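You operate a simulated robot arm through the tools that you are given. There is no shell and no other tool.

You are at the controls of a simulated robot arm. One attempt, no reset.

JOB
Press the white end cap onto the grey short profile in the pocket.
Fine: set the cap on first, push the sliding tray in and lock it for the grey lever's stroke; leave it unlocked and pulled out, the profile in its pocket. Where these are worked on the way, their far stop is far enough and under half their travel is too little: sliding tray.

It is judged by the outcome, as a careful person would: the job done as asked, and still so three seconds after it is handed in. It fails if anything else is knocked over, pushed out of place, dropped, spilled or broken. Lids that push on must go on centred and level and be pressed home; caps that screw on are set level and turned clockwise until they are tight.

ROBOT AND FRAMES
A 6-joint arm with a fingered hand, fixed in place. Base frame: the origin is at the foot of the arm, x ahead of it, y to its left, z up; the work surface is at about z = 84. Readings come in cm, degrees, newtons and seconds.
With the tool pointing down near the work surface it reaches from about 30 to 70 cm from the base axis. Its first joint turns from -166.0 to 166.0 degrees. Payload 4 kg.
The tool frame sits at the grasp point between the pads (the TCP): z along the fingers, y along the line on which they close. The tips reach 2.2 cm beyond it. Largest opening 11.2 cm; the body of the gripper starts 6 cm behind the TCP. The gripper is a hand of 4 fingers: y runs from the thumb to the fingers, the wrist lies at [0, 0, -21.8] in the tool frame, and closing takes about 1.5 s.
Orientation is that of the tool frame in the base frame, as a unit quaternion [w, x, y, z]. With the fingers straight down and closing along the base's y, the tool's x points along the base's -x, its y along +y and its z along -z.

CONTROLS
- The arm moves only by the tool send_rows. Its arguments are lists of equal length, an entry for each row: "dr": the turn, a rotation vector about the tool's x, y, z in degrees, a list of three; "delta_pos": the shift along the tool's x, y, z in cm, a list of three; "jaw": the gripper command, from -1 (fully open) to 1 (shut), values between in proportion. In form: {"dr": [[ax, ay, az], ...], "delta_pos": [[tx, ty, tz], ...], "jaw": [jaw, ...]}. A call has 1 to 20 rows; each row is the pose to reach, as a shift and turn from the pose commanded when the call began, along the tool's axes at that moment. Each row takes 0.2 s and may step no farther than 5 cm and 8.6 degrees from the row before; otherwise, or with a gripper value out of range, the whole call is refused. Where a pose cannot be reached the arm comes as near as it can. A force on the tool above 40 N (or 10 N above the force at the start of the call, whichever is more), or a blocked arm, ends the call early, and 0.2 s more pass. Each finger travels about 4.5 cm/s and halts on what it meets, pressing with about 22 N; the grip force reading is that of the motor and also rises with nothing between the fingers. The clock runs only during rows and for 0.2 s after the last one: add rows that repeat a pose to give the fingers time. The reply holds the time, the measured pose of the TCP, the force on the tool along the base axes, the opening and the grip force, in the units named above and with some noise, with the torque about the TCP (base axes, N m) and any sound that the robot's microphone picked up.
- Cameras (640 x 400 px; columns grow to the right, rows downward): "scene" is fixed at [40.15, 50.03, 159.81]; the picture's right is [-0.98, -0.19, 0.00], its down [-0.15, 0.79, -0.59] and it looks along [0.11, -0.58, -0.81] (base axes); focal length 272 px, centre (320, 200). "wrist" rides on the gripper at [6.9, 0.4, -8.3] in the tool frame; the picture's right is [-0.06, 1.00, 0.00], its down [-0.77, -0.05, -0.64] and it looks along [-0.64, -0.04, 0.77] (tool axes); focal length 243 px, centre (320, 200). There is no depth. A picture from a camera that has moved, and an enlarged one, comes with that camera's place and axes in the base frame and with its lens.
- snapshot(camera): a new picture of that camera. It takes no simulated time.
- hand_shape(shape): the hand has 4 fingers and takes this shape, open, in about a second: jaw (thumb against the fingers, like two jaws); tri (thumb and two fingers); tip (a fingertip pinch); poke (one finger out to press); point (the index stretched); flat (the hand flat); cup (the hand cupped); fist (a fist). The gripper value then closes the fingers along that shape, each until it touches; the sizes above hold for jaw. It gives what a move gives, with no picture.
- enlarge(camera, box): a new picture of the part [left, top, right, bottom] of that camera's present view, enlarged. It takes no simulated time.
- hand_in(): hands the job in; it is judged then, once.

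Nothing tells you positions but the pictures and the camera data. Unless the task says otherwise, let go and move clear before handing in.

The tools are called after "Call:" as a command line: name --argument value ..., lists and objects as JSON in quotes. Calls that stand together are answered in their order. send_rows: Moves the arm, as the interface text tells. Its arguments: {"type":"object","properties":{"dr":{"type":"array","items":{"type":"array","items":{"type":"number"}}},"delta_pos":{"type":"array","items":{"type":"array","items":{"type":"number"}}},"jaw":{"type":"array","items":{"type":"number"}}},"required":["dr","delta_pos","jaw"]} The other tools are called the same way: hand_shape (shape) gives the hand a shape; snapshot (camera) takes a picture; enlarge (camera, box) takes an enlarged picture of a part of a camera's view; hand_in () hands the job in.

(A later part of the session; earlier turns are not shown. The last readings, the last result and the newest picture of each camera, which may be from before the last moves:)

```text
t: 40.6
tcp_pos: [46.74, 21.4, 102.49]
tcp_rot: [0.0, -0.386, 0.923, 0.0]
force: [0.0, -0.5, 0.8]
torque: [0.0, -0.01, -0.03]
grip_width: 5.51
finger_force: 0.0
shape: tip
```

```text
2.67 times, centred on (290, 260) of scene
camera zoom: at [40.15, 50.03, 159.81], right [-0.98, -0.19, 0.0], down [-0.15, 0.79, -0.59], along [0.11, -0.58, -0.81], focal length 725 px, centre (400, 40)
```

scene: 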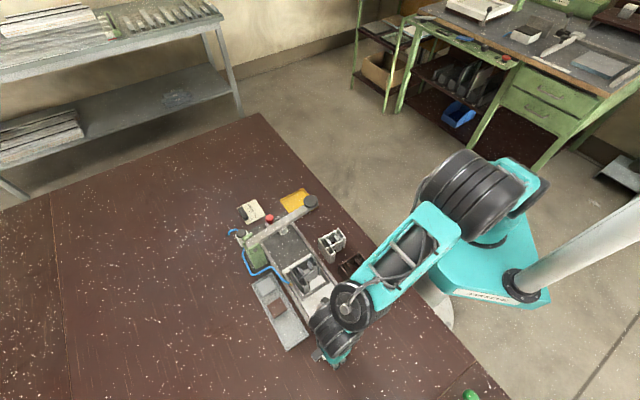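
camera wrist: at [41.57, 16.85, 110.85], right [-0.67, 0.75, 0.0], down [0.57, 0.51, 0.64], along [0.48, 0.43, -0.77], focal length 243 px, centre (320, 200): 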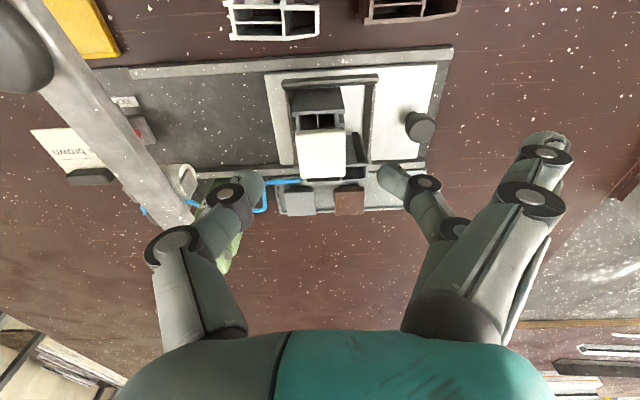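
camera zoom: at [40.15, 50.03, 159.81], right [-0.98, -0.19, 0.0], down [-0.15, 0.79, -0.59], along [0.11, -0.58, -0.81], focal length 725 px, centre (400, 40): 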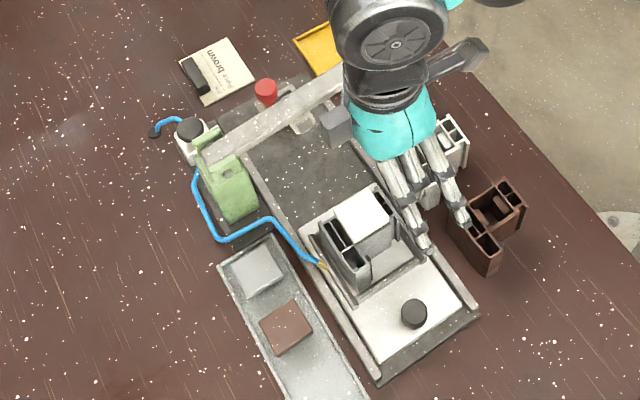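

The knob is a 2.5 cm mushroom head at about (42.4, 30.4), top near z = 89.3. I'll bring the pinch above it, one fingertip on each side along the slide direction.

Call:
send_rows --dr '[[0, 0, 0], [0, 0, 0], [0, 0, 0], [0, 0, 0], [0, 0, 0], [0, 0, 0]]' --delta_pos '[[-1.1, 3.1, 0], [-2.2, 6.2, 0], [-3.33, 9.32, 0], [-3.33, 9.32, 3], [-3.33, 9.32, 6], [-3.33, 9.32, 8.4]]' --jaw '[0, 0, 0, 0, 0, 0]'

Call:
snapshot --camera "wrist"

Call:
enlarge --camera "wrist" --box '[230, 80, 410, 220]'

```text
t: 42.0
tcp_pos: [42.51, 30.63, 93.87]
tcp_rot: [0.0, -0.386, 0.923, 0.0]
force: [0.2, -0.9, -0.2]
torque: [0.0, 0.01, 0.01]
grip_width: 5.53
finger_force: 0.0
shape: tip
```

```text
taken
camera wrist: at [37.26, 26.16, 102.32], right [-0.67, 0.75, 0.0], down [0.57, 0.51, 0.64], along [0.48, 0.43, -0.77], focal length 243 px, centre (320, 200)
```

wrist: 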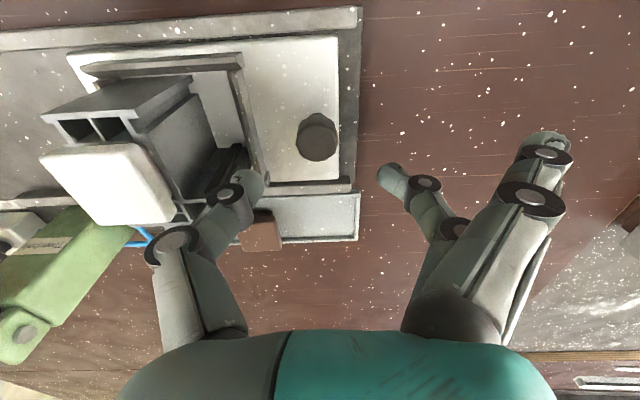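

```text
2.86 times, centred on (320, 150) of wrist
camera zoom: at [37.26, 26.16, 102.32], right [-0.67, 0.75, 0.0], down [0.57, 0.51, 0.64], along [0.48, 0.43, -0.77], focal length 693 px, centre (320, 343)
```

zoom: 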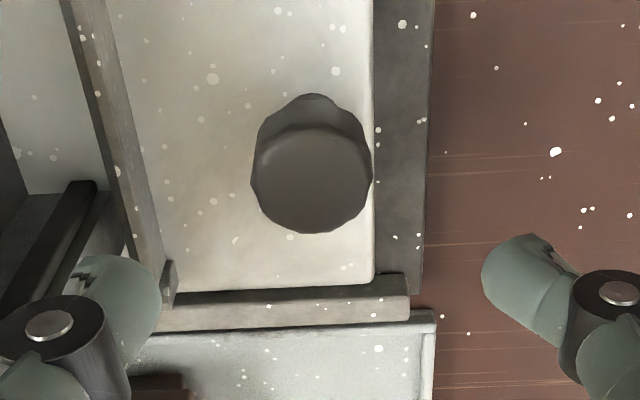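

Knob top triangulated at (42.25, 30.43, 89.2). I'll centre on it, descend and close on the head.

Call:
send_rows --dr '[[0, 0, 0], [0, 0, 0], [0, 0, 0], [0, 0, 0], [0, 0, 0], [0, 0, 0], [0, 0, 0], [0, 0, 0]]' --delta_pos '[[0.35, -0.15, 1.2], [0.35, -0.15, 2.6], [0.35, -0.15, 3.7], [0.35, -0.15, 3.7], [0.35, -0.15, 3.7], [0.35, -0.15, 3.7], [0.35, -0.15, 3.7], [0.35, -0.15, 3.7]]' --jaw '[0, 0, 0, 0.25, 0.5, 0.7, 0.7, 0.7]'

Call:
snapshot --camera "wrist"

Call:
enlarge --camera "wrist" --box '[230, 100, 410, 240]'

```text
t: 43.8
tcp_pos: [42.48, 30.03, 90.29]
tcp_rot: [0.0, -0.386, 0.922, 0.0]
force: [-2.8, -0.7, -1.4]
torque: [0.0, 0.05, 0.04]
grip_width: 1.83
finger_force: 21.6
shape: tip
```

```text
taken
camera wrist: at [37.24, 25.42, 98.6], right [-0.67, 0.75, 0.0], down [0.57, 0.51, 0.64], along [0.48, 0.43, -0.77], focal length 243 px, centre (320, 200)
```

wrist: 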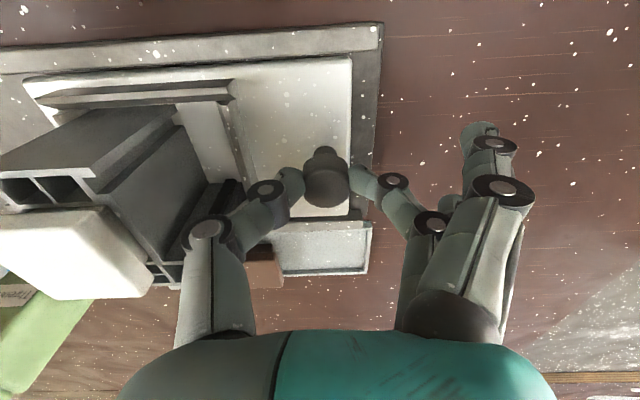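

```text
2.86 times, centred on (320, 170) of wrist
camera zoom: at [37.24, 25.42, 98.6], right [-0.67, 0.75, 0.0], down [0.57, 0.51, 0.64], along [0.48, 0.43, -0.77], focal length 693 px, centre (320, 286)
```

zoom: 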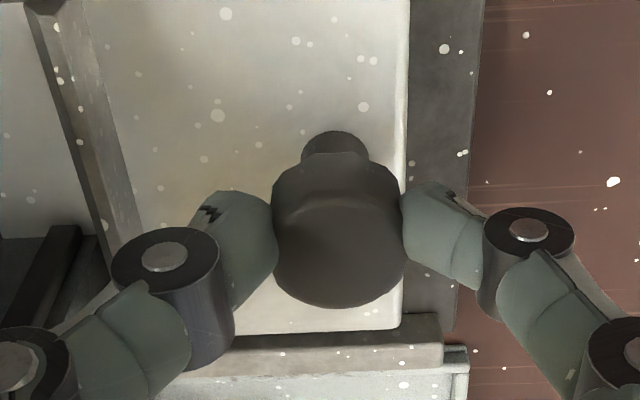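

The knob is gripped. I'll push the tray in along the slide at a gentle speed.

Call:
send_rows --dr '[[0, 0, 0], [0, 0, 0], [0, 0, 0], [0, 0, 0], [0, 0, 0], [0, 0, 0], [0, 0, 0], [0, 0, 0], [0, 0, 0], [0, 0, 0]]' --delta_pos '[[0, -0.4, 0], [0, -1.2, 0], [0, -2.0, 0], [0, -2.8, 0], [0, -3.6, 0], [0, -4.4, 0], [0, -5.2, 0], [0, -6.0, 0], [0, -6.6, 0], [0, -7.0, 0]]' --jaw '[0.7, 0.7, 0.7, 0.7, 0.7, 0.7, 0.7, 0.7, 0.7, 0.7]'

Call:
snapshot --camera "wrist"

Call:
snapshot --camera "scene"

```text
t: 46.0
tcp_pos: [47.47, 25.13, 90.22]
tcp_rot: [0.0, -0.386, 0.922, 0.001]
force: [-5.9, -5.2, 1.2]
torque: [-0.05, 0.09, 0.03]
grip_width: 1.79
finger_force: 22.2
shape: tip
```

```text
taken
camera wrist: at [42.18, 20.52, 98.57], right [-0.67, 0.75, 0.0], down [0.57, 0.51, 0.64], along [0.48, 0.43, -0.77], focal length 243 px, centre (320, 200)
```

wrist: 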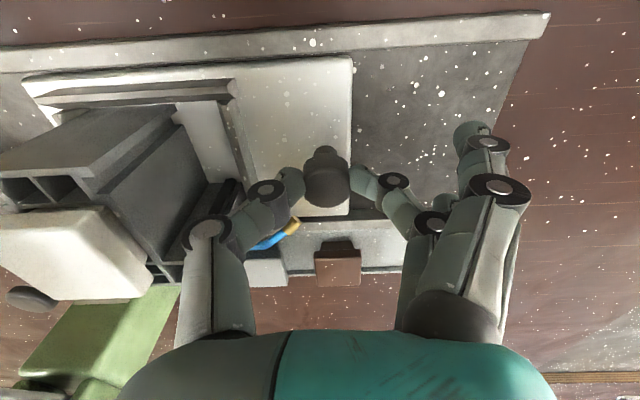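

```text
taken
```

scene: 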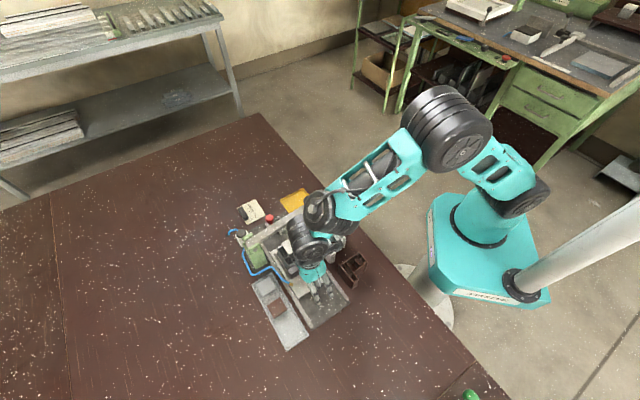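

The tray follows smoothly. I'll continue pushing carefully toward the far stop.

Call:
send_rows --dr '[[0, 0, 0], [0, 0, 0], [0, 0, 0], [0, 0, 0], [0, 0, 0], [0, 0, 0]]' --delta_pos '[[0.05, -0.4, 0], [0.06, -1.0, 0], [0.06, -1.6, 0], [0.07, -2.2, 0], [0.07, -2.7, 0], [0.08, -3.0, 0]]' --jaw '[0.7, 0.7, 0.7, 0.7, 0.7, 0.7]'

Call:
enlarge --camera "scene" --box '[225, 190, 355, 310]'

Call:
snapshot --camera "wrist"

```text
t: 47.4
tcp_pos: [49.47, 22.93, 90.19]
tcp_rot: [0.001, -0.385, 0.923, 0.0]
force: [-4.1, -1.6, 0.9]
torque: [0.0, 0.05, 0.01]
grip_width: 1.83
finger_force: 21.9
shape: tip
```

```text
3.33 times, centred on (290, 250) of scene
camera zoom: at [40.15, 50.03, 159.81], right [-0.98, -0.19, 0.0], down [-0.15, 0.79, -0.59], along [0.11, -0.58, -0.81], focal length 906 px, centre (420, 33)
```

zoom: 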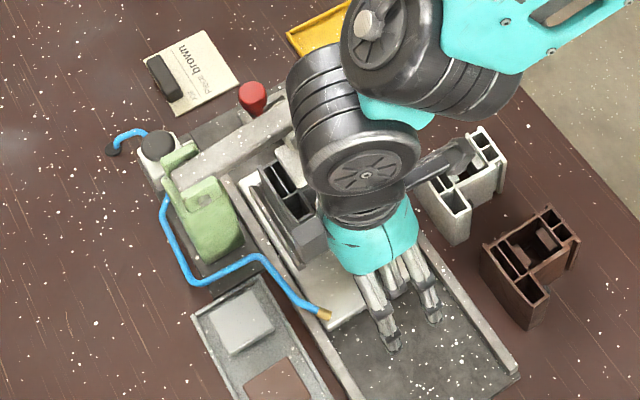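

```text
taken
camera wrist: at [44.28, 18.37, 98.57], right [-0.67, 0.75, 0.0], down [0.57, 0.51, 0.64], along [0.48, 0.43, -0.77], focal length 243 px, centre (320, 200)
```

wrist: 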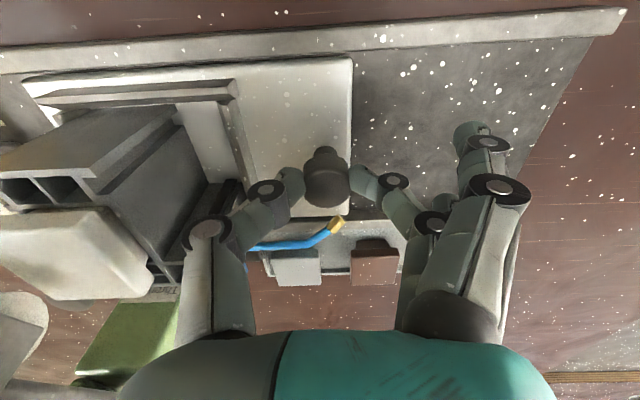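

Call:
send_rows --dr '[[0, 0, 0], [0, 0, 0], [0, 0, 0], [0, 0, 0], [0, 0, 0]]' --delta_pos '[[0.03, -0.3, 0], [0.03, -0.6, 0], [0.03, -0.9, 0], [0.03, -1.2, 0], [0.03, -1.4, 0]]' --jaw '[0.7, 0.7, 0.7, 0.7, 0.7]'

Call:
snapshot --camera "wrist"

```text
t: 48.6
tcp_pos: [50.48, 21.9, 90.33]
tcp_rot: [0.0, -0.386, 0.923, -0.001]
force: [-2.2, -0.7, -1.2]
torque: [-0.01, 0.07, -0.02]
grip_width: 1.81
finger_force: 21.6
shape: tip
```

```text
taken
camera wrist: at [45.26, 17.36, 98.59], right [-0.67, 0.75, 0.0], down [0.57, 0.51, 0.64], along [0.48, 0.43, -0.77], focal length 243 px, centre (320, 200)
```

wrist: 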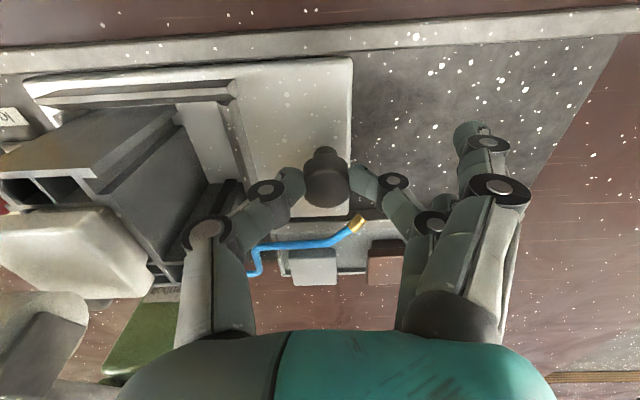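

Call:
send_rows --dr '[[0, 0, 0], [0, 0, 0], [0, 0, 0], [0, 0, 0], [0, 0, 0]]' --delta_pos '[[0.02, -0.3, 0], [0.02, -0.6, 0], [0.02, -0.9, 0], [0.02, -1.2, 0], [0.02, -1.4, 0]]' --jaw '[0.7, 0.7, 0.7, 0.7, 0.7]'

Call:
snapshot --camera "wrist"

Call:
enlarge --camera "scene" --box '[225, 190, 325, 290]'

```text
t: 49.8
tcp_pos: [51.49, 20.81, 90.25]
tcp_rot: [0.001, -0.386, 0.923, 0.0]
force: [3.6, 1.9, 4.7]
torque: [0.05, -0.01, -0.02]
grip_width: 1.83
finger_force: 21.7
shape: tip
```

```text
taken
camera wrist: at [46.24, 16.32, 98.53], right [-0.67, 0.75, 0.0], down [0.57, 0.51, 0.64], along [0.48, 0.43, -0.77], focal length 243 px, centre (320, 200)
```

wrist: 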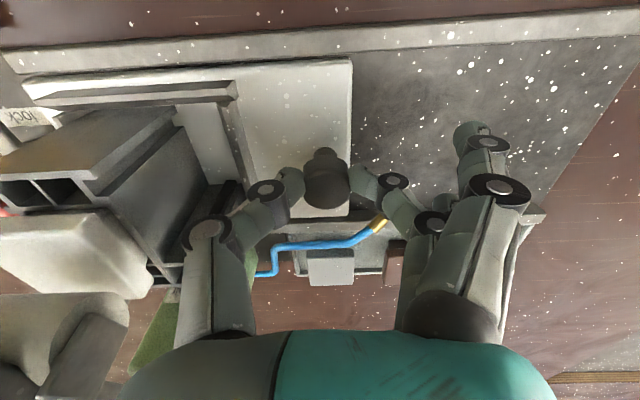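

```text
4.00 times, centred on (275, 240) of scene
camera zoom: at [40.15, 50.03, 159.81], right [-0.98, -0.19, 0.0], down [-0.15, 0.79, -0.59], along [0.11, -0.58, -0.81], focal length 1087 px, centre (500, 40)
```

zoom: 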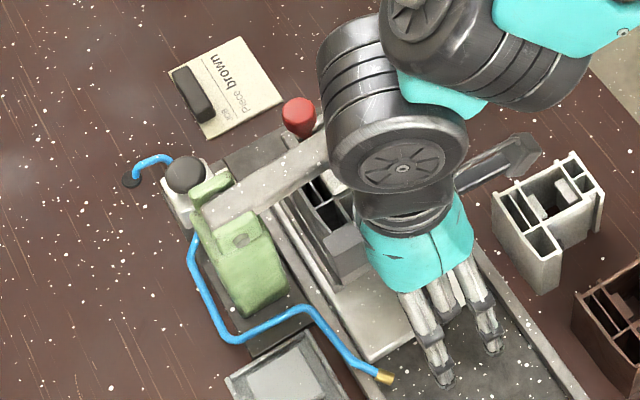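

Call:
enlarge --camera "wrist" --box '[0, 90, 240, 400]'

Call:
enlarge --camera "scene" --box '[250, 205, 310, 265]'

```text
1.29 times, centred on (120, 245) of wrist
camera zoom: at [46.24, 16.32, 98.53], right [-0.67, 0.75, 0.0], down [0.57, 0.51, 0.64], along [0.48, 0.43, -0.77], focal length 313 px, centre (578, 142)
```

zoom: 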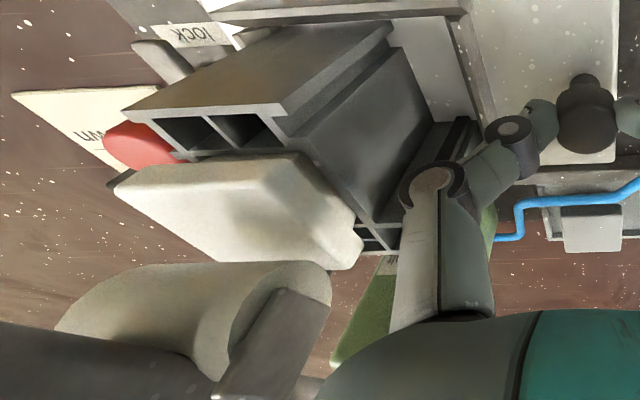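

```text
6.67 times, centred on (280, 235) of scene
camera zoom: at [40.15, 50.03, 159.81], right [-0.98, -0.19, 0.0], down [-0.15, 0.79, -0.59], along [0.11, -0.58, -0.81], focal length 1812 px, centre (587, -33)
```

zoom: 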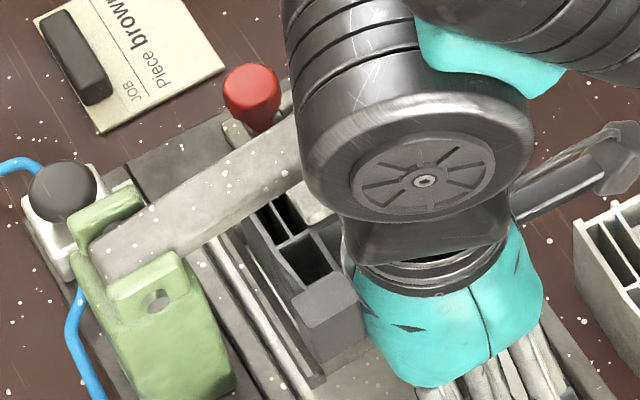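

No stop felt yet. I'll keep pushing in small steps.

Call:
send_rows --dr '[[0, 0, 0], [0, 0, 0], [0, 0, 0], [0, 0, 0]]' --delta_pos '[[-0.02, -0.2, 0], [-0.02, -0.4, 0], [-0.02, -0.6, 0], [-0.02, -0.8, 0]]' --jaw '[0.7, 0.7, 0.7, 0.7]'

Call:
snapshot --camera "wrist"

```text
t: 50.8
tcp_pos: [52.0, 20.23, 90.14]
tcp_rot: [-0.001, -0.386, 0.922, 0.0]
force: [-13.1, 10.2, 0.0]
torque: [0.26, 0.26, -0.01]
grip_width: 1.97
finger_force: 22.7
shape: tip
```

```text
taken
camera wrist: at [46.8, 15.84, 98.54], right [-0.67, 0.74, 0.0], down [0.57, 0.51, 0.64], along [0.48, 0.43, -0.77], focal length 243 px, centre (320, 200)
```

wrist: 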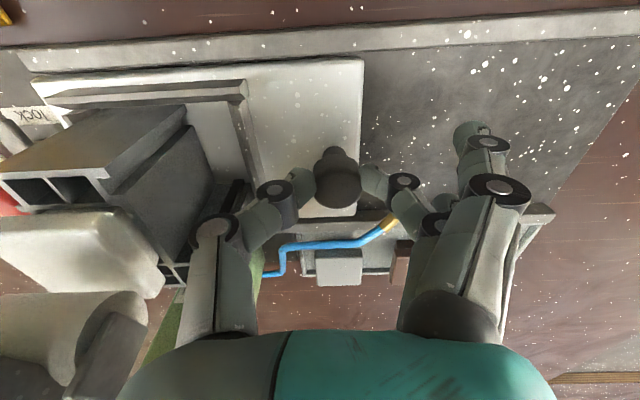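

The far stop is reached (16 N, about 13 cm of travel). I'll open the pinch and lift off, leaving the tray in.

Call:
send_rows --dr '[[0, 0, 0], [0, 0, 0], [0, 0, 0], [0, 0, 0], [0, 0, 0], [0, 0, 0], [0, 0, 0]]' --delta_pos '[[0, 0, 0], [0, 0, 0], [0, 0, 0], [0, 0, 0], [0, 0, -1.5], [0, 0, -4], [0.5, 1, -7]]' --jaw '[0.55, 0.4, 0.25, 0.15, 0.15, 0.15, 0.15]'

Call:
snapshot --camera "wrist"

Call:
snapshot --camera "scene"

```text
t: 52.4
tcp_pos: [51.04, 20.82, 97.24]
tcp_rot: [0.0, -0.385, 0.923, 0.0]
force: [-0.8, -0.1, 0.5]
torque: [0.02, -0.01, -0.01]
grip_width: 4.73
finger_force: 0.1
shape: tip
```

```text
taken
camera wrist: at [45.78, 16.21, 105.54], right [-0.67, 0.75, 0.0], down [0.57, 0.51, 0.64], along [0.48, 0.43, -0.77], focal length 243 px, centre (320, 200)
```

wrist: 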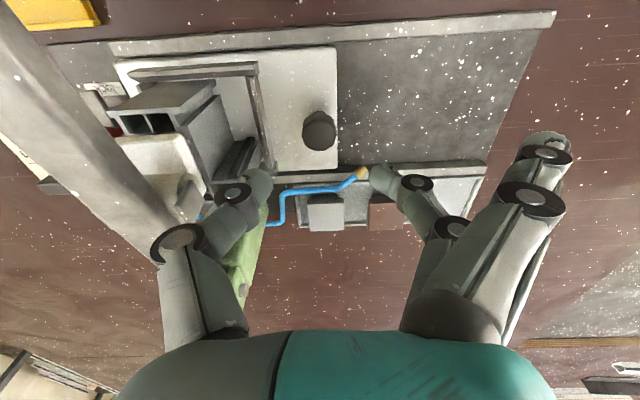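

```text
taken
```

scene: 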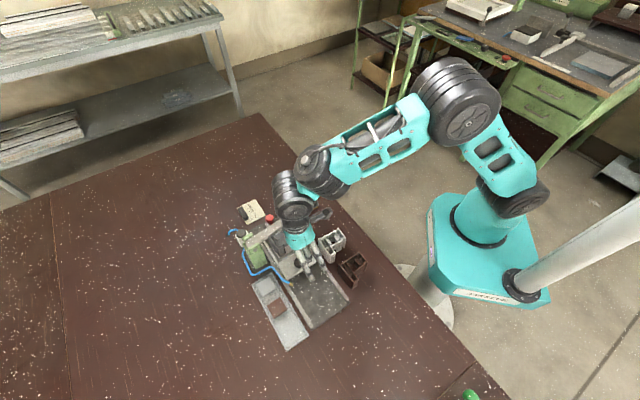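

The tray stayed in. Before working the lock I'll rise over the lever and look at the press ram and latch from the handle side, to plan clearances.

Call:
send_rows --dr '[[0, 0, 0], [0, 0, 0], [0, 0, 0], [0, 0, 0], [0, 0, 0], [0, 0, 0], [0, 0, 0], [0, 0, 0], [0, 0, 0], [0, 0, 0]]' --delta_pos '[[0, 0, -5], [0, 0, -10], [0, 0, -15], [2.7, -2.9, -15], [5.4, -5.8, -15], [8.1, -8.7, -15], [10.8, -11.6, -15], [13.5, -14.5, -14], [16.25, -17.42, -12], [16.25, -17.42, -9]]' --jaw '[0.15, 0.15, 0.15, 0.15, 0.15, 0.15, 0.15, 0.15, 0.15, 0.15]'

Call:
snapshot --camera "wrist"

Call:
enlarge --camera "wrist" --box '[220, 120, 420, 280]'

Call:
enlarge --camera "scene" --box '[230, 185, 340, 285]'

```text
t: 54.6
tcp_pos: [52.24, -3.42, 106.35]
tcp_rot: [0.0, -0.386, 0.922, 0.0]
force: [0.6, 0.2, 0.0]
torque: [-0.03, 0.0, -0.02]
grip_width: 4.73
finger_force: 0.1
shape: tip
```

```text
taken
camera wrist: at [46.93, -7.97, 114.74], right [-0.67, 0.75, 0.0], down [0.57, 0.51, 0.64], along [0.48, 0.43, -0.77], focal length 243 px, centre (320, 200)
```

wrist: 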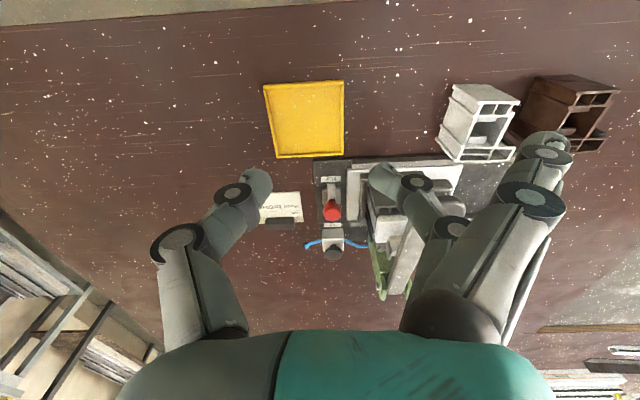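

```text
2.50 times, centred on (320, 200) of wrist
camera zoom: at [46.93, -7.97, 114.74], right [-0.67, 0.75, 0.0], down [0.57, 0.51, 0.64], along [0.48, 0.43, -0.77], focal length 606 px, centre (320, 200)
```

zoom: 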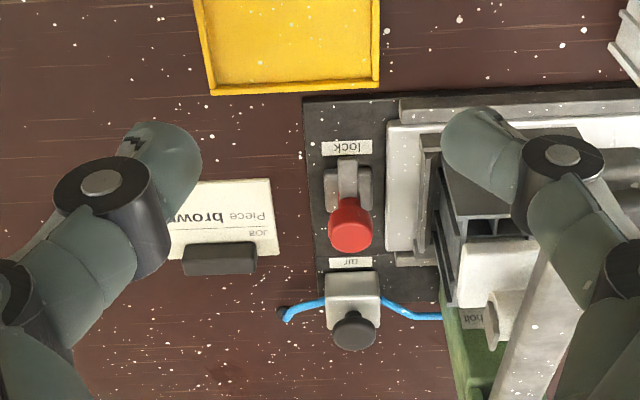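

```text
4.00 times, centred on (285, 235) of scene
camera zoom: at [40.15, 50.03, 159.81], right [-0.98, -0.19, 0.0], down [-0.15, 0.79, -0.59], along [0.11, -0.58, -0.81], focal length 1087 px, centre (460, 60)
```

zoom: 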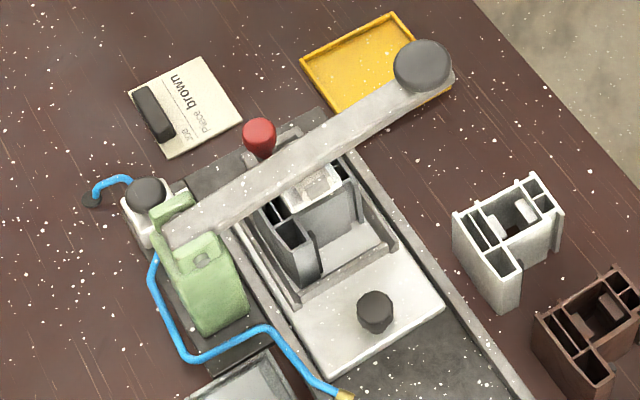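

Call:
enlarge --camera "wrist" --box '[300, 165, 370, 235]'

Call:
enlarge --camera "wrist" --box '[360, 180, 440, 310]'

Call:
enlarge --camera "scene" --box '[265, 210, 315, 260]'

```text
5.71 times, centred on (335, 200) of wrist
camera zoom: at [46.93, -7.97, 114.74], right [-0.67, 0.75, 0.0], down [0.57, 0.51, 0.64], along [0.48, 0.43, -0.77], focal length 1386 px, centre (234, 200)
```

zoom: 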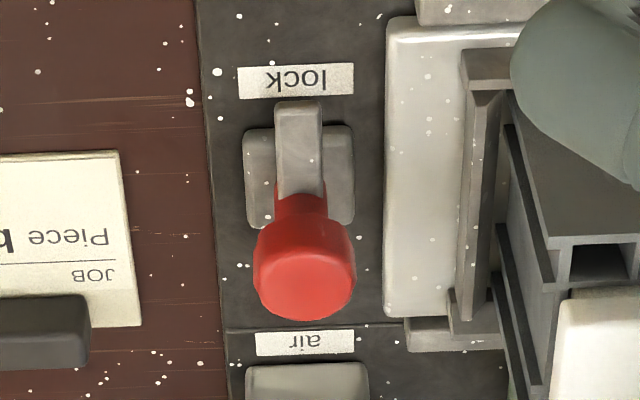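

```text
3.08 times, centred on (400, 245) of wrist
camera zoom: at [46.93, -7.97, 114.74], right [-0.67, 0.75, 0.0], down [0.57, 0.51, 0.64], along [0.48, 0.43, -0.77], focal length 746 px, centre (74, 62)
```

zoom: 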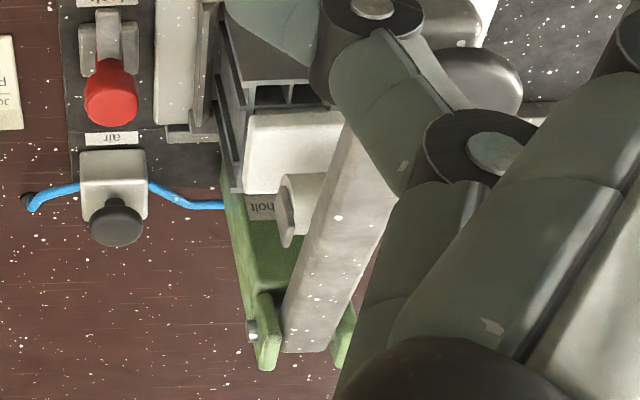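

```text
8.00 times, centred on (290, 235) of scene
camera zoom: at [40.15, 50.03, 159.81], right [-0.98, -0.19, 0.0], down [-0.15, 0.79, -0.59], along [0.11, -0.58, -0.81], focal length 2174 px, centre (560, -80)
```

zoom: 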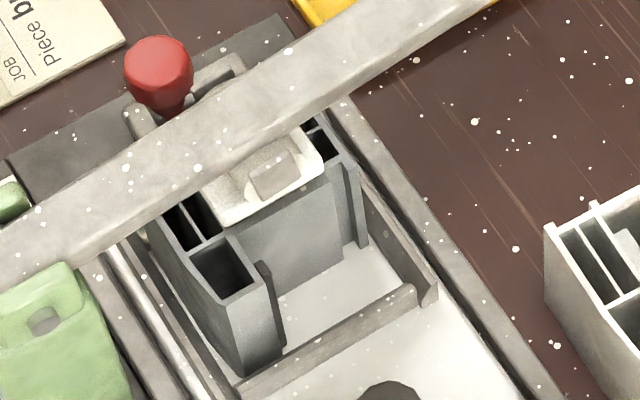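

The press roller sits above the cap, and the latch bar must swing toward the tray. A single-finger shape may suit the latch; I'll look at "poke" here in free space.

Call:
hand_shape --shape "poke"

Call:
snapshot --camera "wrist"

Call:
enlarge --camera "scene" --box '[240, 60, 380, 220]'

```text
t: 55.5
tcp_pos: [52.1, -3.24, 106.43]
tcp_rot: [0.001, -0.386, 0.923, 0.0]
force: [-0.1, -0.1, 0.1]
torque: [-0.04, -0.01, 0.0]
grip_width: 0.0
finger_force: 0.1
shape: poke
```

```text
taken
camera wrist: at [46.94, -7.91, 114.78], right [-0.67, 0.75, 0.0], down [0.57, 0.51, 0.64], along [0.48, 0.43, -0.77], focal length 243 px, centre (320, 200)
```

wrist: 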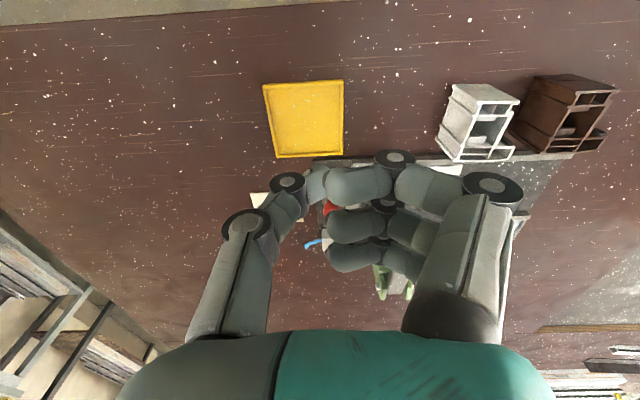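

```text
2.50 times, centred on (310, 140) of scene
camera zoom: at [40.15, 50.03, 159.81], right [-0.98, -0.19, 0.0], down [-0.15, 0.79, -0.59], along [0.11, -0.58, -0.81], focal length 679 px, centre (345, 350)
```

zoom: 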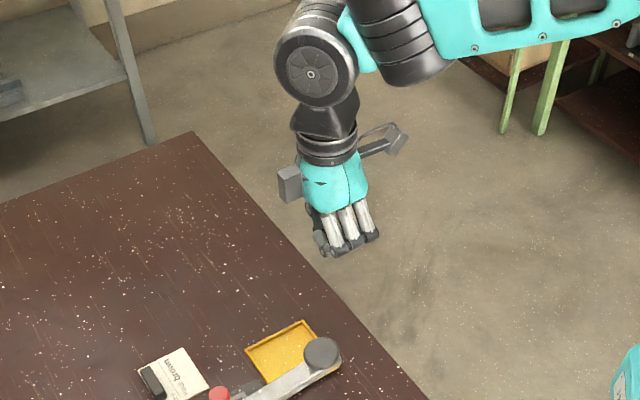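

Call:
hand_shape --shape "point"

Call:
snapshot --camera "wrist"

Call:
enlarge --camera "scene" --box '[240, 60, 380, 220]'

```text
t: 56.4
tcp_pos: [52.12, -3.39, 106.36]
tcp_rot: [0.001, -0.386, 0.922, 0.0]
force: [0.8, 0.5, 0.1]
torque: [0.03, -0.01, 0.02]
grip_width: 10.63
finger_force: 0.1
shape: point
```

```text
taken
camera wrist: at [46.93, -7.91, 114.78], right [-0.67, 0.75, 0.0], down [0.57, 0.51, 0.64], along [0.48, 0.43, -0.77], focal length 243 px, centre (320, 200)
```

wrist: 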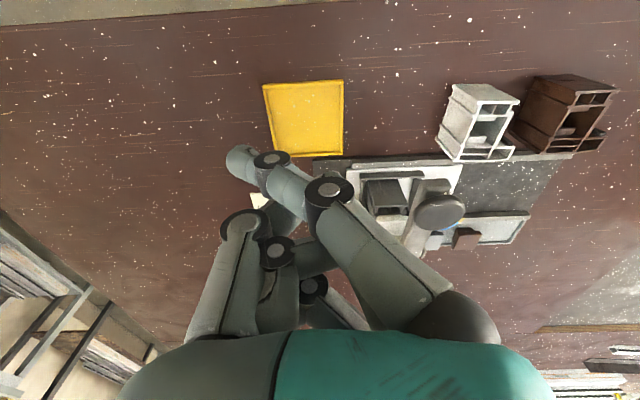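

```text
2.50 times, centred on (310, 140) of scene
camera zoom: at [40.15, 50.03, 159.81], right [-0.98, -0.19, 0.0], down [-0.15, 0.79, -0.59], along [0.11, -0.58, -0.81], focal length 679 px, centre (345, 350)
```

zoom: 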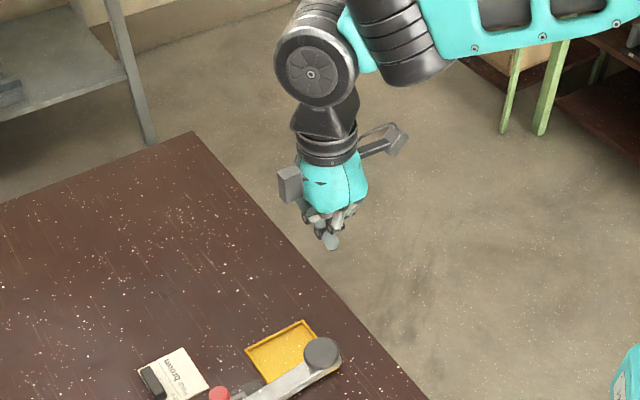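

Neither pointing shape helps, so I'll use the jaw shape and twist the red knob directly: grip it, then turn the hand clockwise, slightly tilted so the palm keeps clear of the lever. First I'll move above the knob.

Call:
hand_shape --shape "jaw"

Call:
send_rows --dr '[[0, 0, 0], [0, 0, 0], [0, 0, -7.1], [0, 0, -14.2], [0, 0, -21.3], [0, 0, -28.4], [0, 0, -35.5], [0, 0, -42.6]]' --delta_pos '[[0, 0, 0], [0, 0, 0], [-2.8, 0.13, 0], [-5.6, 0.26, 0.5], [-8.4, 0.39, 1.2], [-11.2, 0.52, 2], [-14.1, 0.65, 3], [-17.02, 0.77, 4.4]]' --jaw '[-0.4, 0.1, 0.1, 0.1, 0.1, 0.1, 0.1, 0.1]'

Call:
snapshot --camera "wrist"

Call:
snapshot --camera "scene"

```text
t: 57.3
tcp_pos: [52.24, -3.35, 106.35]
tcp_rot: [0.001, -0.385, 0.923, 0.0]
force: [0.4, -0.2, 0.0]
torque: [0.0, 0.0, 0.01]
grip_width: 11.21
finger_force: 0.1
shape: jaw
```

```text
t: 59.1
tcp_pos: [63.65, 9.47, 101.46]
tcp_rot: [0.0, -0.695, 0.719, 0.0]
force: [-0.5, 0.4, -0.8]
torque: [-0.01, -0.02, 0.01]
grip_width: 5.08
finger_force: 0.1
shape: jaw
```

```text
taken
camera wrist: at [62.87, 2.75, 109.81], right [-1.0, 0.1, 0.0], down [0.07, 0.76, 0.64], along [0.06, 0.64, -0.77], focal length 243 px, centre (320, 200)
```

wrist: 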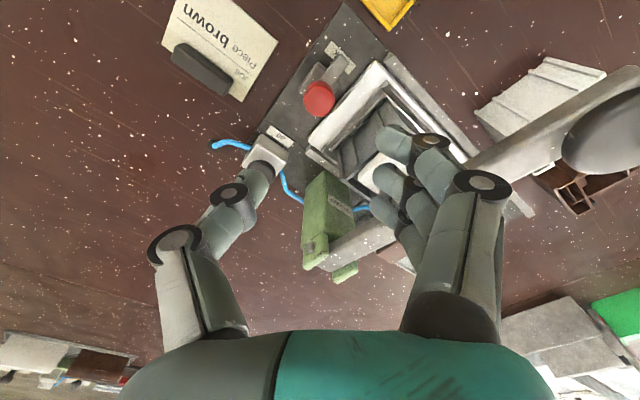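

```text
taken
```

scene: 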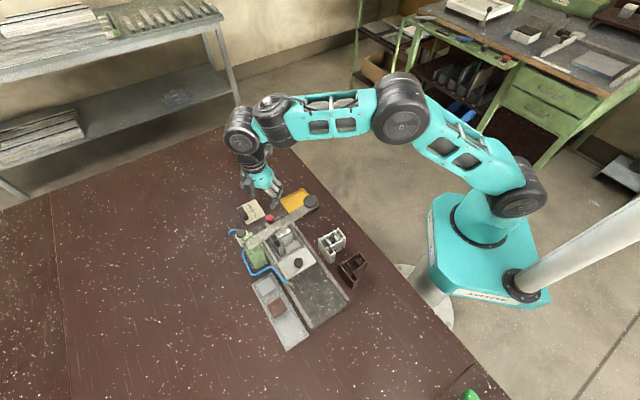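

Call:
enlarge --camera "wrist" --box '[270, 30, 400, 150]'

Call:
enlarge --camera "wrist" --box '[220, 60, 520, 300]'

```text
3.33 times, centred on (335, 90) of wrist
camera zoom: at [62.87, 2.75, 109.81], right [-1.0, 0.1, 0.0], down [0.07, 0.76, 0.64], along [0.06, 0.64, -0.77], focal length 809 px, centre (270, 567)
```

zoom: 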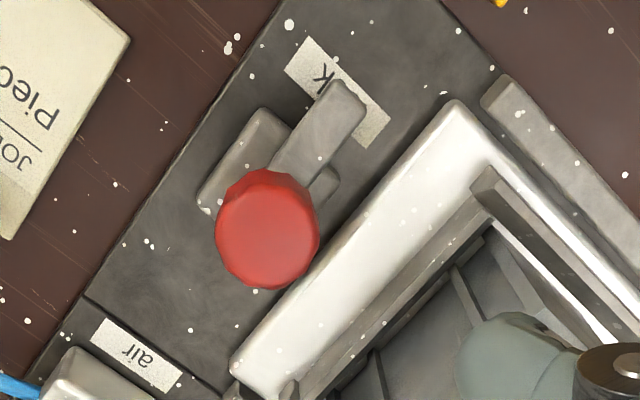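

```text
1.67 times, centred on (370, 180) of wrist
camera zoom: at [62.87, 2.75, 109.81], right [-1.0, 0.1, 0.0], down [0.07, 0.76, 0.64], along [0.06, 0.64, -0.77], focal length 404 px, centre (237, 233)
```

zoom: 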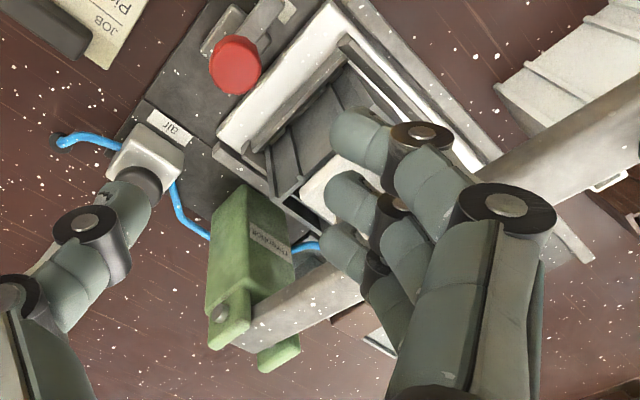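

I have a clear view: red knob at about (63.5, 9.25), latch bar pointing away from the tray and low (top about z = 86). I'll tilt 10° so the palm leans away from the lever, and come down closer.

Call:
send_rows --dr '[[-3.3, 0.1, 0], [-6.7, 0.2, 0], [-10, 0.35, 0], [-10, 0.35, 0]]' --delta_pos '[[0.12, -0.1, 1.5], [0.25, -0.2, 3], [0.37, -0.28, 4.5], [0.37, -0.28, 4.5]]' --jaw '[0.3, 0.35, 0.35, 0.35]'

Call:
snapshot --camera "wrist"

Call:
enlarge --camera "scene" --box '[210, 130, 330, 250]'

```text
t: 60.1
tcp_pos: [63.75, 9.31, 96.98]
tcp_rot: [-0.064, -0.693, 0.716, 0.06]
force: [-1.0, -1.1, -0.2]
torque: [0.01, -0.02, 0.01]
grip_width: 3.69
finger_force: 0.1
shape: jaw
```

```text
taken
camera wrist: at [64.45, 2.4, 105.42], right [-0.98, 0.1, 0.17], down [0.19, 0.76, 0.62], along [-0.07, 0.64, -0.77], focal length 243 px, centre (320, 200)
```

wrist: 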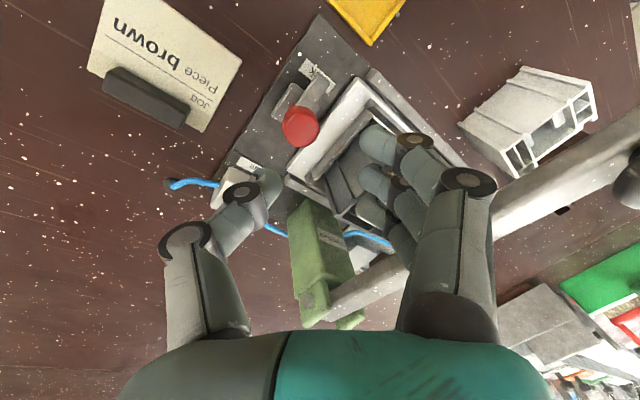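

```text
3.33 times, centred on (270, 190) of scene
camera zoom: at [40.15, 50.03, 159.81], right [-0.98, -0.19, 0.0], down [-0.15, 0.79, -0.59], along [0.11, -0.58, -0.81], focal length 906 px, centre (487, 233)
```

zoom: 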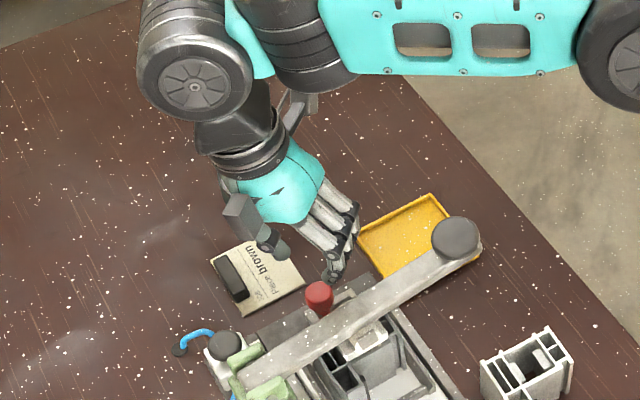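

Call:
send_rows --dr '[[0, 0, 0], [0, 0, 0], [0, 0, 0], [0, 0, 0]]' --delta_pos '[[-0.01, -0.26, 1.5], [-0.02, -0.52, 3], [-0.03, -0.8, 4.5], [-0.03, -0.8, 4.5]]' --jaw '[0.35, 0.35, 0.35, 0.35]'

Call:
snapshot --camera "wrist"

Call:
enlarge --camera "wrist" --box '[220, 60, 420, 220]'

```text
t: 61.1
tcp_pos: [63.63, 9.24, 92.7]
tcp_rot: [-0.063, -0.692, 0.716, 0.061]
force: [-0.7, -0.2, -0.8]
torque: [-0.03, 0.04, 0.02]
grip_width: 3.67
finger_force: 0.0
shape: jaw
```

```text
taken
camera wrist: at [64.34, 2.35, 101.03], right [-0.98, 0.1, 0.17], down [0.19, 0.76, 0.62], along [-0.07, 0.64, -0.77], focal length 243 px, centre (320, 200)
```

wrist: 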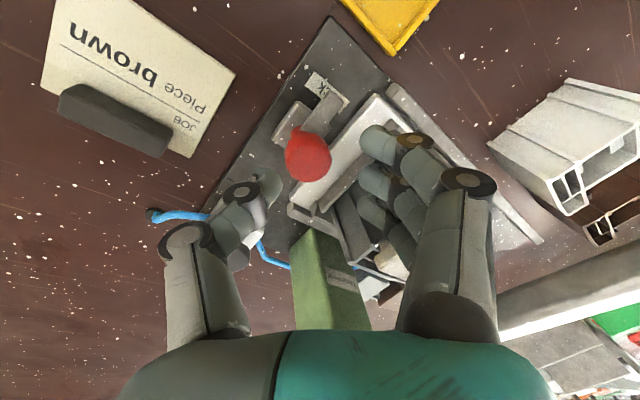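

```text
2.50 times, centred on (320, 140) of wrist
camera zoom: at [64.34, 2.35, 101.03], right [-0.98, 0.1, 0.17], down [0.19, 0.76, 0.62], along [-0.07, 0.64, -0.77], focal length 606 px, centre (320, 350)
```

zoom: 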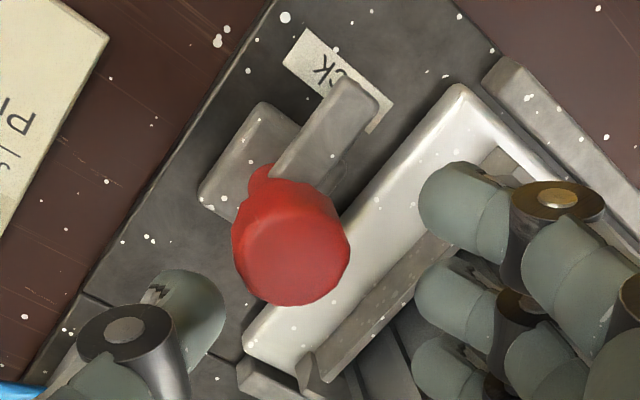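

The knob is centred below the fingers. Descending the last 2.8 cm and closing on it.

Call:
send_rows --dr '[[0, 0, 0], [0, 0, 0], [0, 0, 0], [0, 0, 0], [0, 0, 0], [0, 0, 0], [0, 0, 0], [0, 0, 0]]' --delta_pos '[[-0.01, -0.3, 1.0], [-0.01, -0.5, 1.9], [-0.02, -0.69, 2.76], [-0.02, -0.69, 2.76], [-0.02, -0.69, 2.76], [-0.02, -0.69, 2.76], [-0.02, -0.69, 2.76], [-0.02, -0.69, 2.76]]' --jaw '[0.35, 0.35, 0.35, 0.5, 0.65, 0.8, 0.8, 0.8]'

Call:
snapshot --camera "wrist"

Call:
enlarge --camera "wrist" --box '[220, 80, 420, 240]'

Call:
enlarge --camera "scene" --box '[210, 150, 330, 260]'

```text
t: 62.9
tcp_pos: [63.91, 9.22, 89.76]
tcp_rot: [-0.062, -0.692, 0.717, 0.059]
force: [11.8, 0.6, -3.2]
torque: [-0.04, -0.19, -0.01]
grip_width: 0.78
finger_force: 21.9
shape: jaw
```

```text
taken
camera wrist: at [64.66, 2.36, 98.21], right [-0.98, 0.1, 0.17], down [0.18, 0.76, 0.62], along [-0.07, 0.64, -0.77], focal length 243 px, centre (320, 200)
```

wrist: 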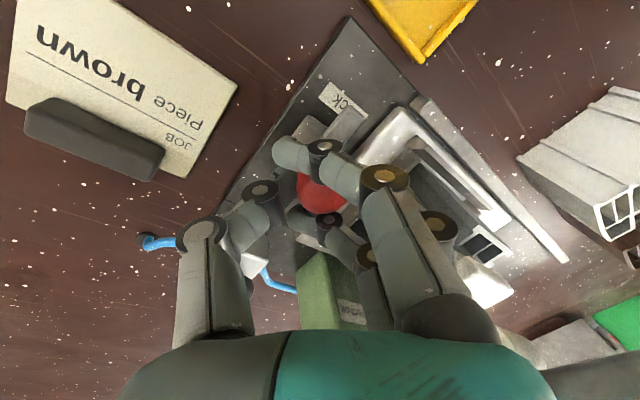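

```text
2.50 times, centred on (320, 160) of wrist
camera zoom: at [64.66, 2.36, 98.21], right [-0.98, 0.1, 0.17], down [0.18, 0.76, 0.62], along [-0.07, 0.64, -0.77], focal length 606 px, centre (320, 300)
```

zoom: 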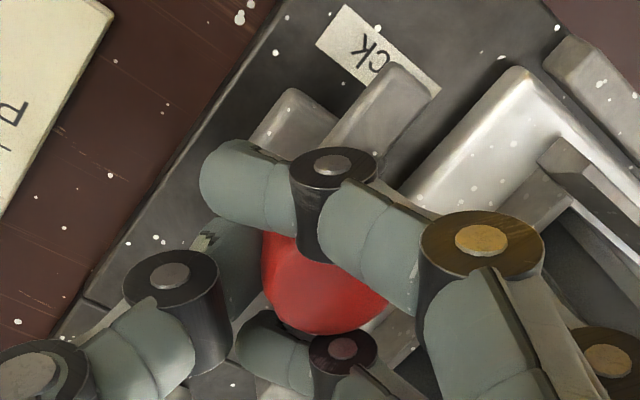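

```text
3.64 times, centred on (270, 205) of scene
camera zoom: at [40.15, 50.03, 159.81], right [-0.98, -0.19, 0.0], down [-0.15, 0.79, -0.59], along [0.11, -0.58, -0.81], focal length 988 px, centre (502, 182)
```

zoom: 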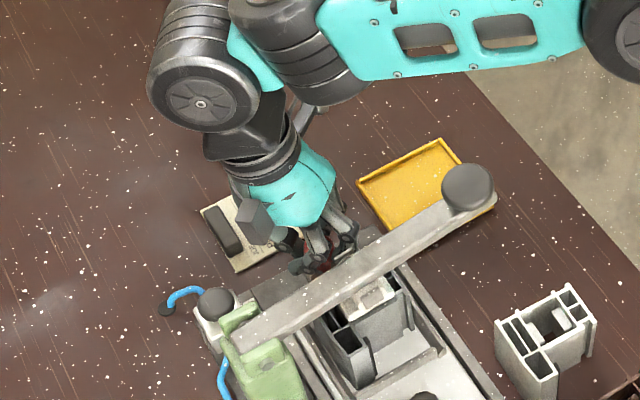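

The knob is held between thumb and fingers, flanked on all sides. I'll twist clockwise 45° first.

Call:
send_rows --dr '[[-0.03, -0.97, 5.5], [-0.07, -1.95, 11.08], [-0.1, -2.93, 16.62], [-0.13, -3.9, 22.16], [-0.17, -4.88, 27.7], [-0.2, -5.86, 33.24], [-0.24, -6.83, 38.78], [-0.27, -7.8, 44.3]]' --delta_pos '[[0.03, -0.05, 0], [0.06, -0.05, 0], [0.09, -0.05, 0], [0.11, -0.04, 0], [0.14, -0.03, 0], [0.16, -0.01, 0.01], [0.19, 0, 0.01], [0.21, 0.02, 0.01]]' --jaw '[0.8, 0.8, 0.8, 0.8, 0.8, 0.8, 0.8, 0.8]'

Call:
snapshot --camera "wrist"

Call:
enlarge --camera "wrist" --box '[220, 80, 420, 240]'

Call:
enlarge --camera "scene" --box '[210, 150, 330, 260]'

```text
t: 64.7
tcp_pos: [63.93, 8.91, 89.91]
tcp_rot: [-0.036, -0.364, 0.927, 0.079]
force: [9.9, -7.8, -6.8]
torque: [-0.11, -0.18, 0.03]
grip_width: 0.77
finger_force: 22.0
shape: jaw
```

```text
taken
camera wrist: at [59.45, 3.61, 98.25], right [-0.62, 0.76, 0.17], down [0.67, 0.41, 0.62], along [0.4, 0.5, -0.77], focal length 243 px, centre (320, 200)
```

wrist: 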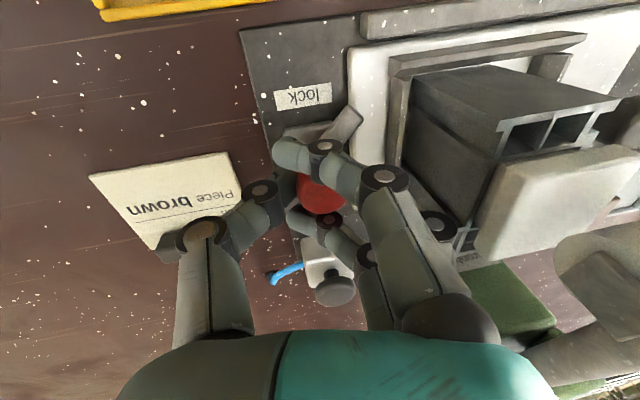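

```text
2.50 times, centred on (320, 160) of wrist
camera zoom: at [59.45, 3.61, 98.25], right [-0.62, 0.76, 0.17], down [0.67, 0.41, 0.62], along [0.4, 0.5, -0.77], focal length 606 px, centre (320, 300)
```

zoom: 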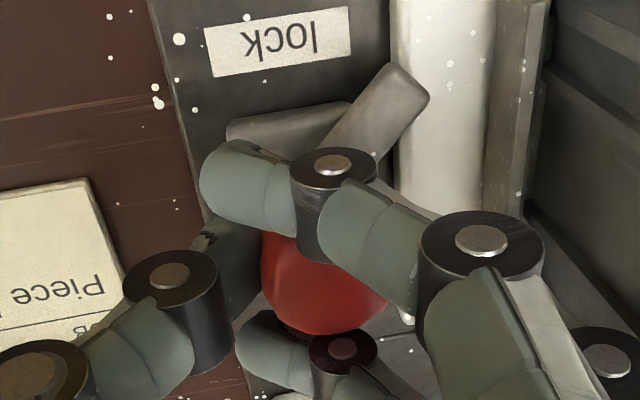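

```text
3.64 times, centred on (270, 205) of scene
camera zoom: at [40.15, 50.03, 159.81], right [-0.98, -0.19, 0.0], down [-0.15, 0.79, -0.59], along [0.11, -0.58, -0.81], focal length 988 px, centre (502, 182)
```

zoom: 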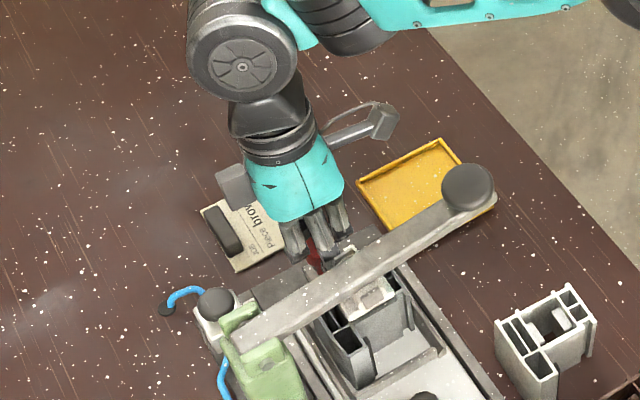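

The latch bar turned with the knob by 45°, and clearances look good. Continuing the twist for the remaining 45°.

Call:
send_rows --dr '[[-0.03, -0.97, 5.5], [-0.07, -1.95, 11.08], [-0.1, -2.93, 16.62], [-0.13, -3.9, 22.16], [-0.17, -4.88, 27.7], [-0.2, -5.86, 33.24], [-0.24, -6.83, 38.78], [-0.27, -7.8, 44.3]]' --delta_pos '[[0.03, -0.05, 0], [0.06, -0.05, 0], [0.09, -0.05, 0], [0.11, -0.04, 0], [0.14, -0.03, 0], [0.16, -0.01, 0.01], [0.19, 0, 0.01], [0.21, 0.02, 0.01]]' --jaw '[0.8, 0.8, 0.8, 0.8, 0.8, 0.8, 0.8, 0.8]'

Call:
snapshot --camera "wrist"

Call:
enlarge --camera "wrist" --box '[220, 80, 420, 240]'

Call:
enlarge --camera "scene" --box '[210, 150, 330, 260]'

```text
t: 66.5
tcp_pos: [63.55, 8.84, 89.84]
tcp_rot: [-0.001, 0.019, 0.996, 0.087]
force: [-0.9, -14.0, -1.4]
torque: [-0.24, 0.0, 0.01]
grip_width: 0.77
finger_force: 21.7
shape: jaw
```

```text
taken
camera wrist: at [56.69, 8.19, 98.21], right [0.1, 0.98, 0.17], down [0.76, -0.19, 0.62], along [0.64, 0.07, -0.77], focal length 243 px, centre (320, 200)
```

wrist: 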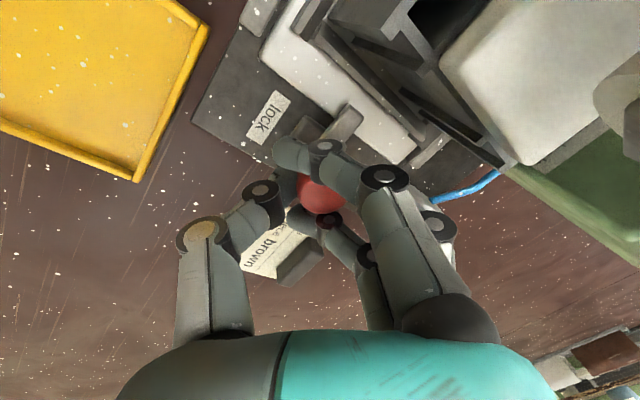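

```text
2.50 times, centred on (320, 160) of wrist
camera zoom: at [56.69, 8.19, 98.21], right [0.1, 0.98, 0.17], down [0.76, -0.19, 0.62], along [0.64, 0.07, -0.77], focal length 606 px, centre (320, 300)
```

zoom: 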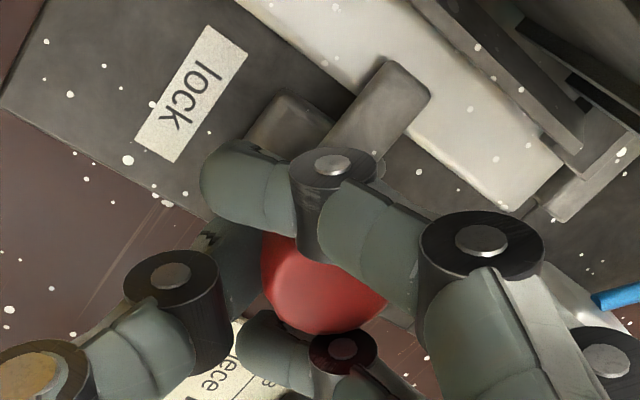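

```text
3.64 times, centred on (270, 205) of scene
camera zoom: at [40.15, 50.03, 159.81], right [-0.98, -0.19, 0.0], down [-0.15, 0.79, -0.59], along [0.11, -0.58, -0.81], focal length 988 px, centre (502, 182)
```

zoom: 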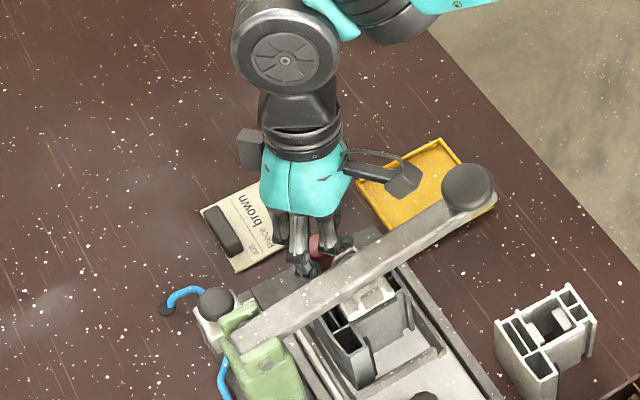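

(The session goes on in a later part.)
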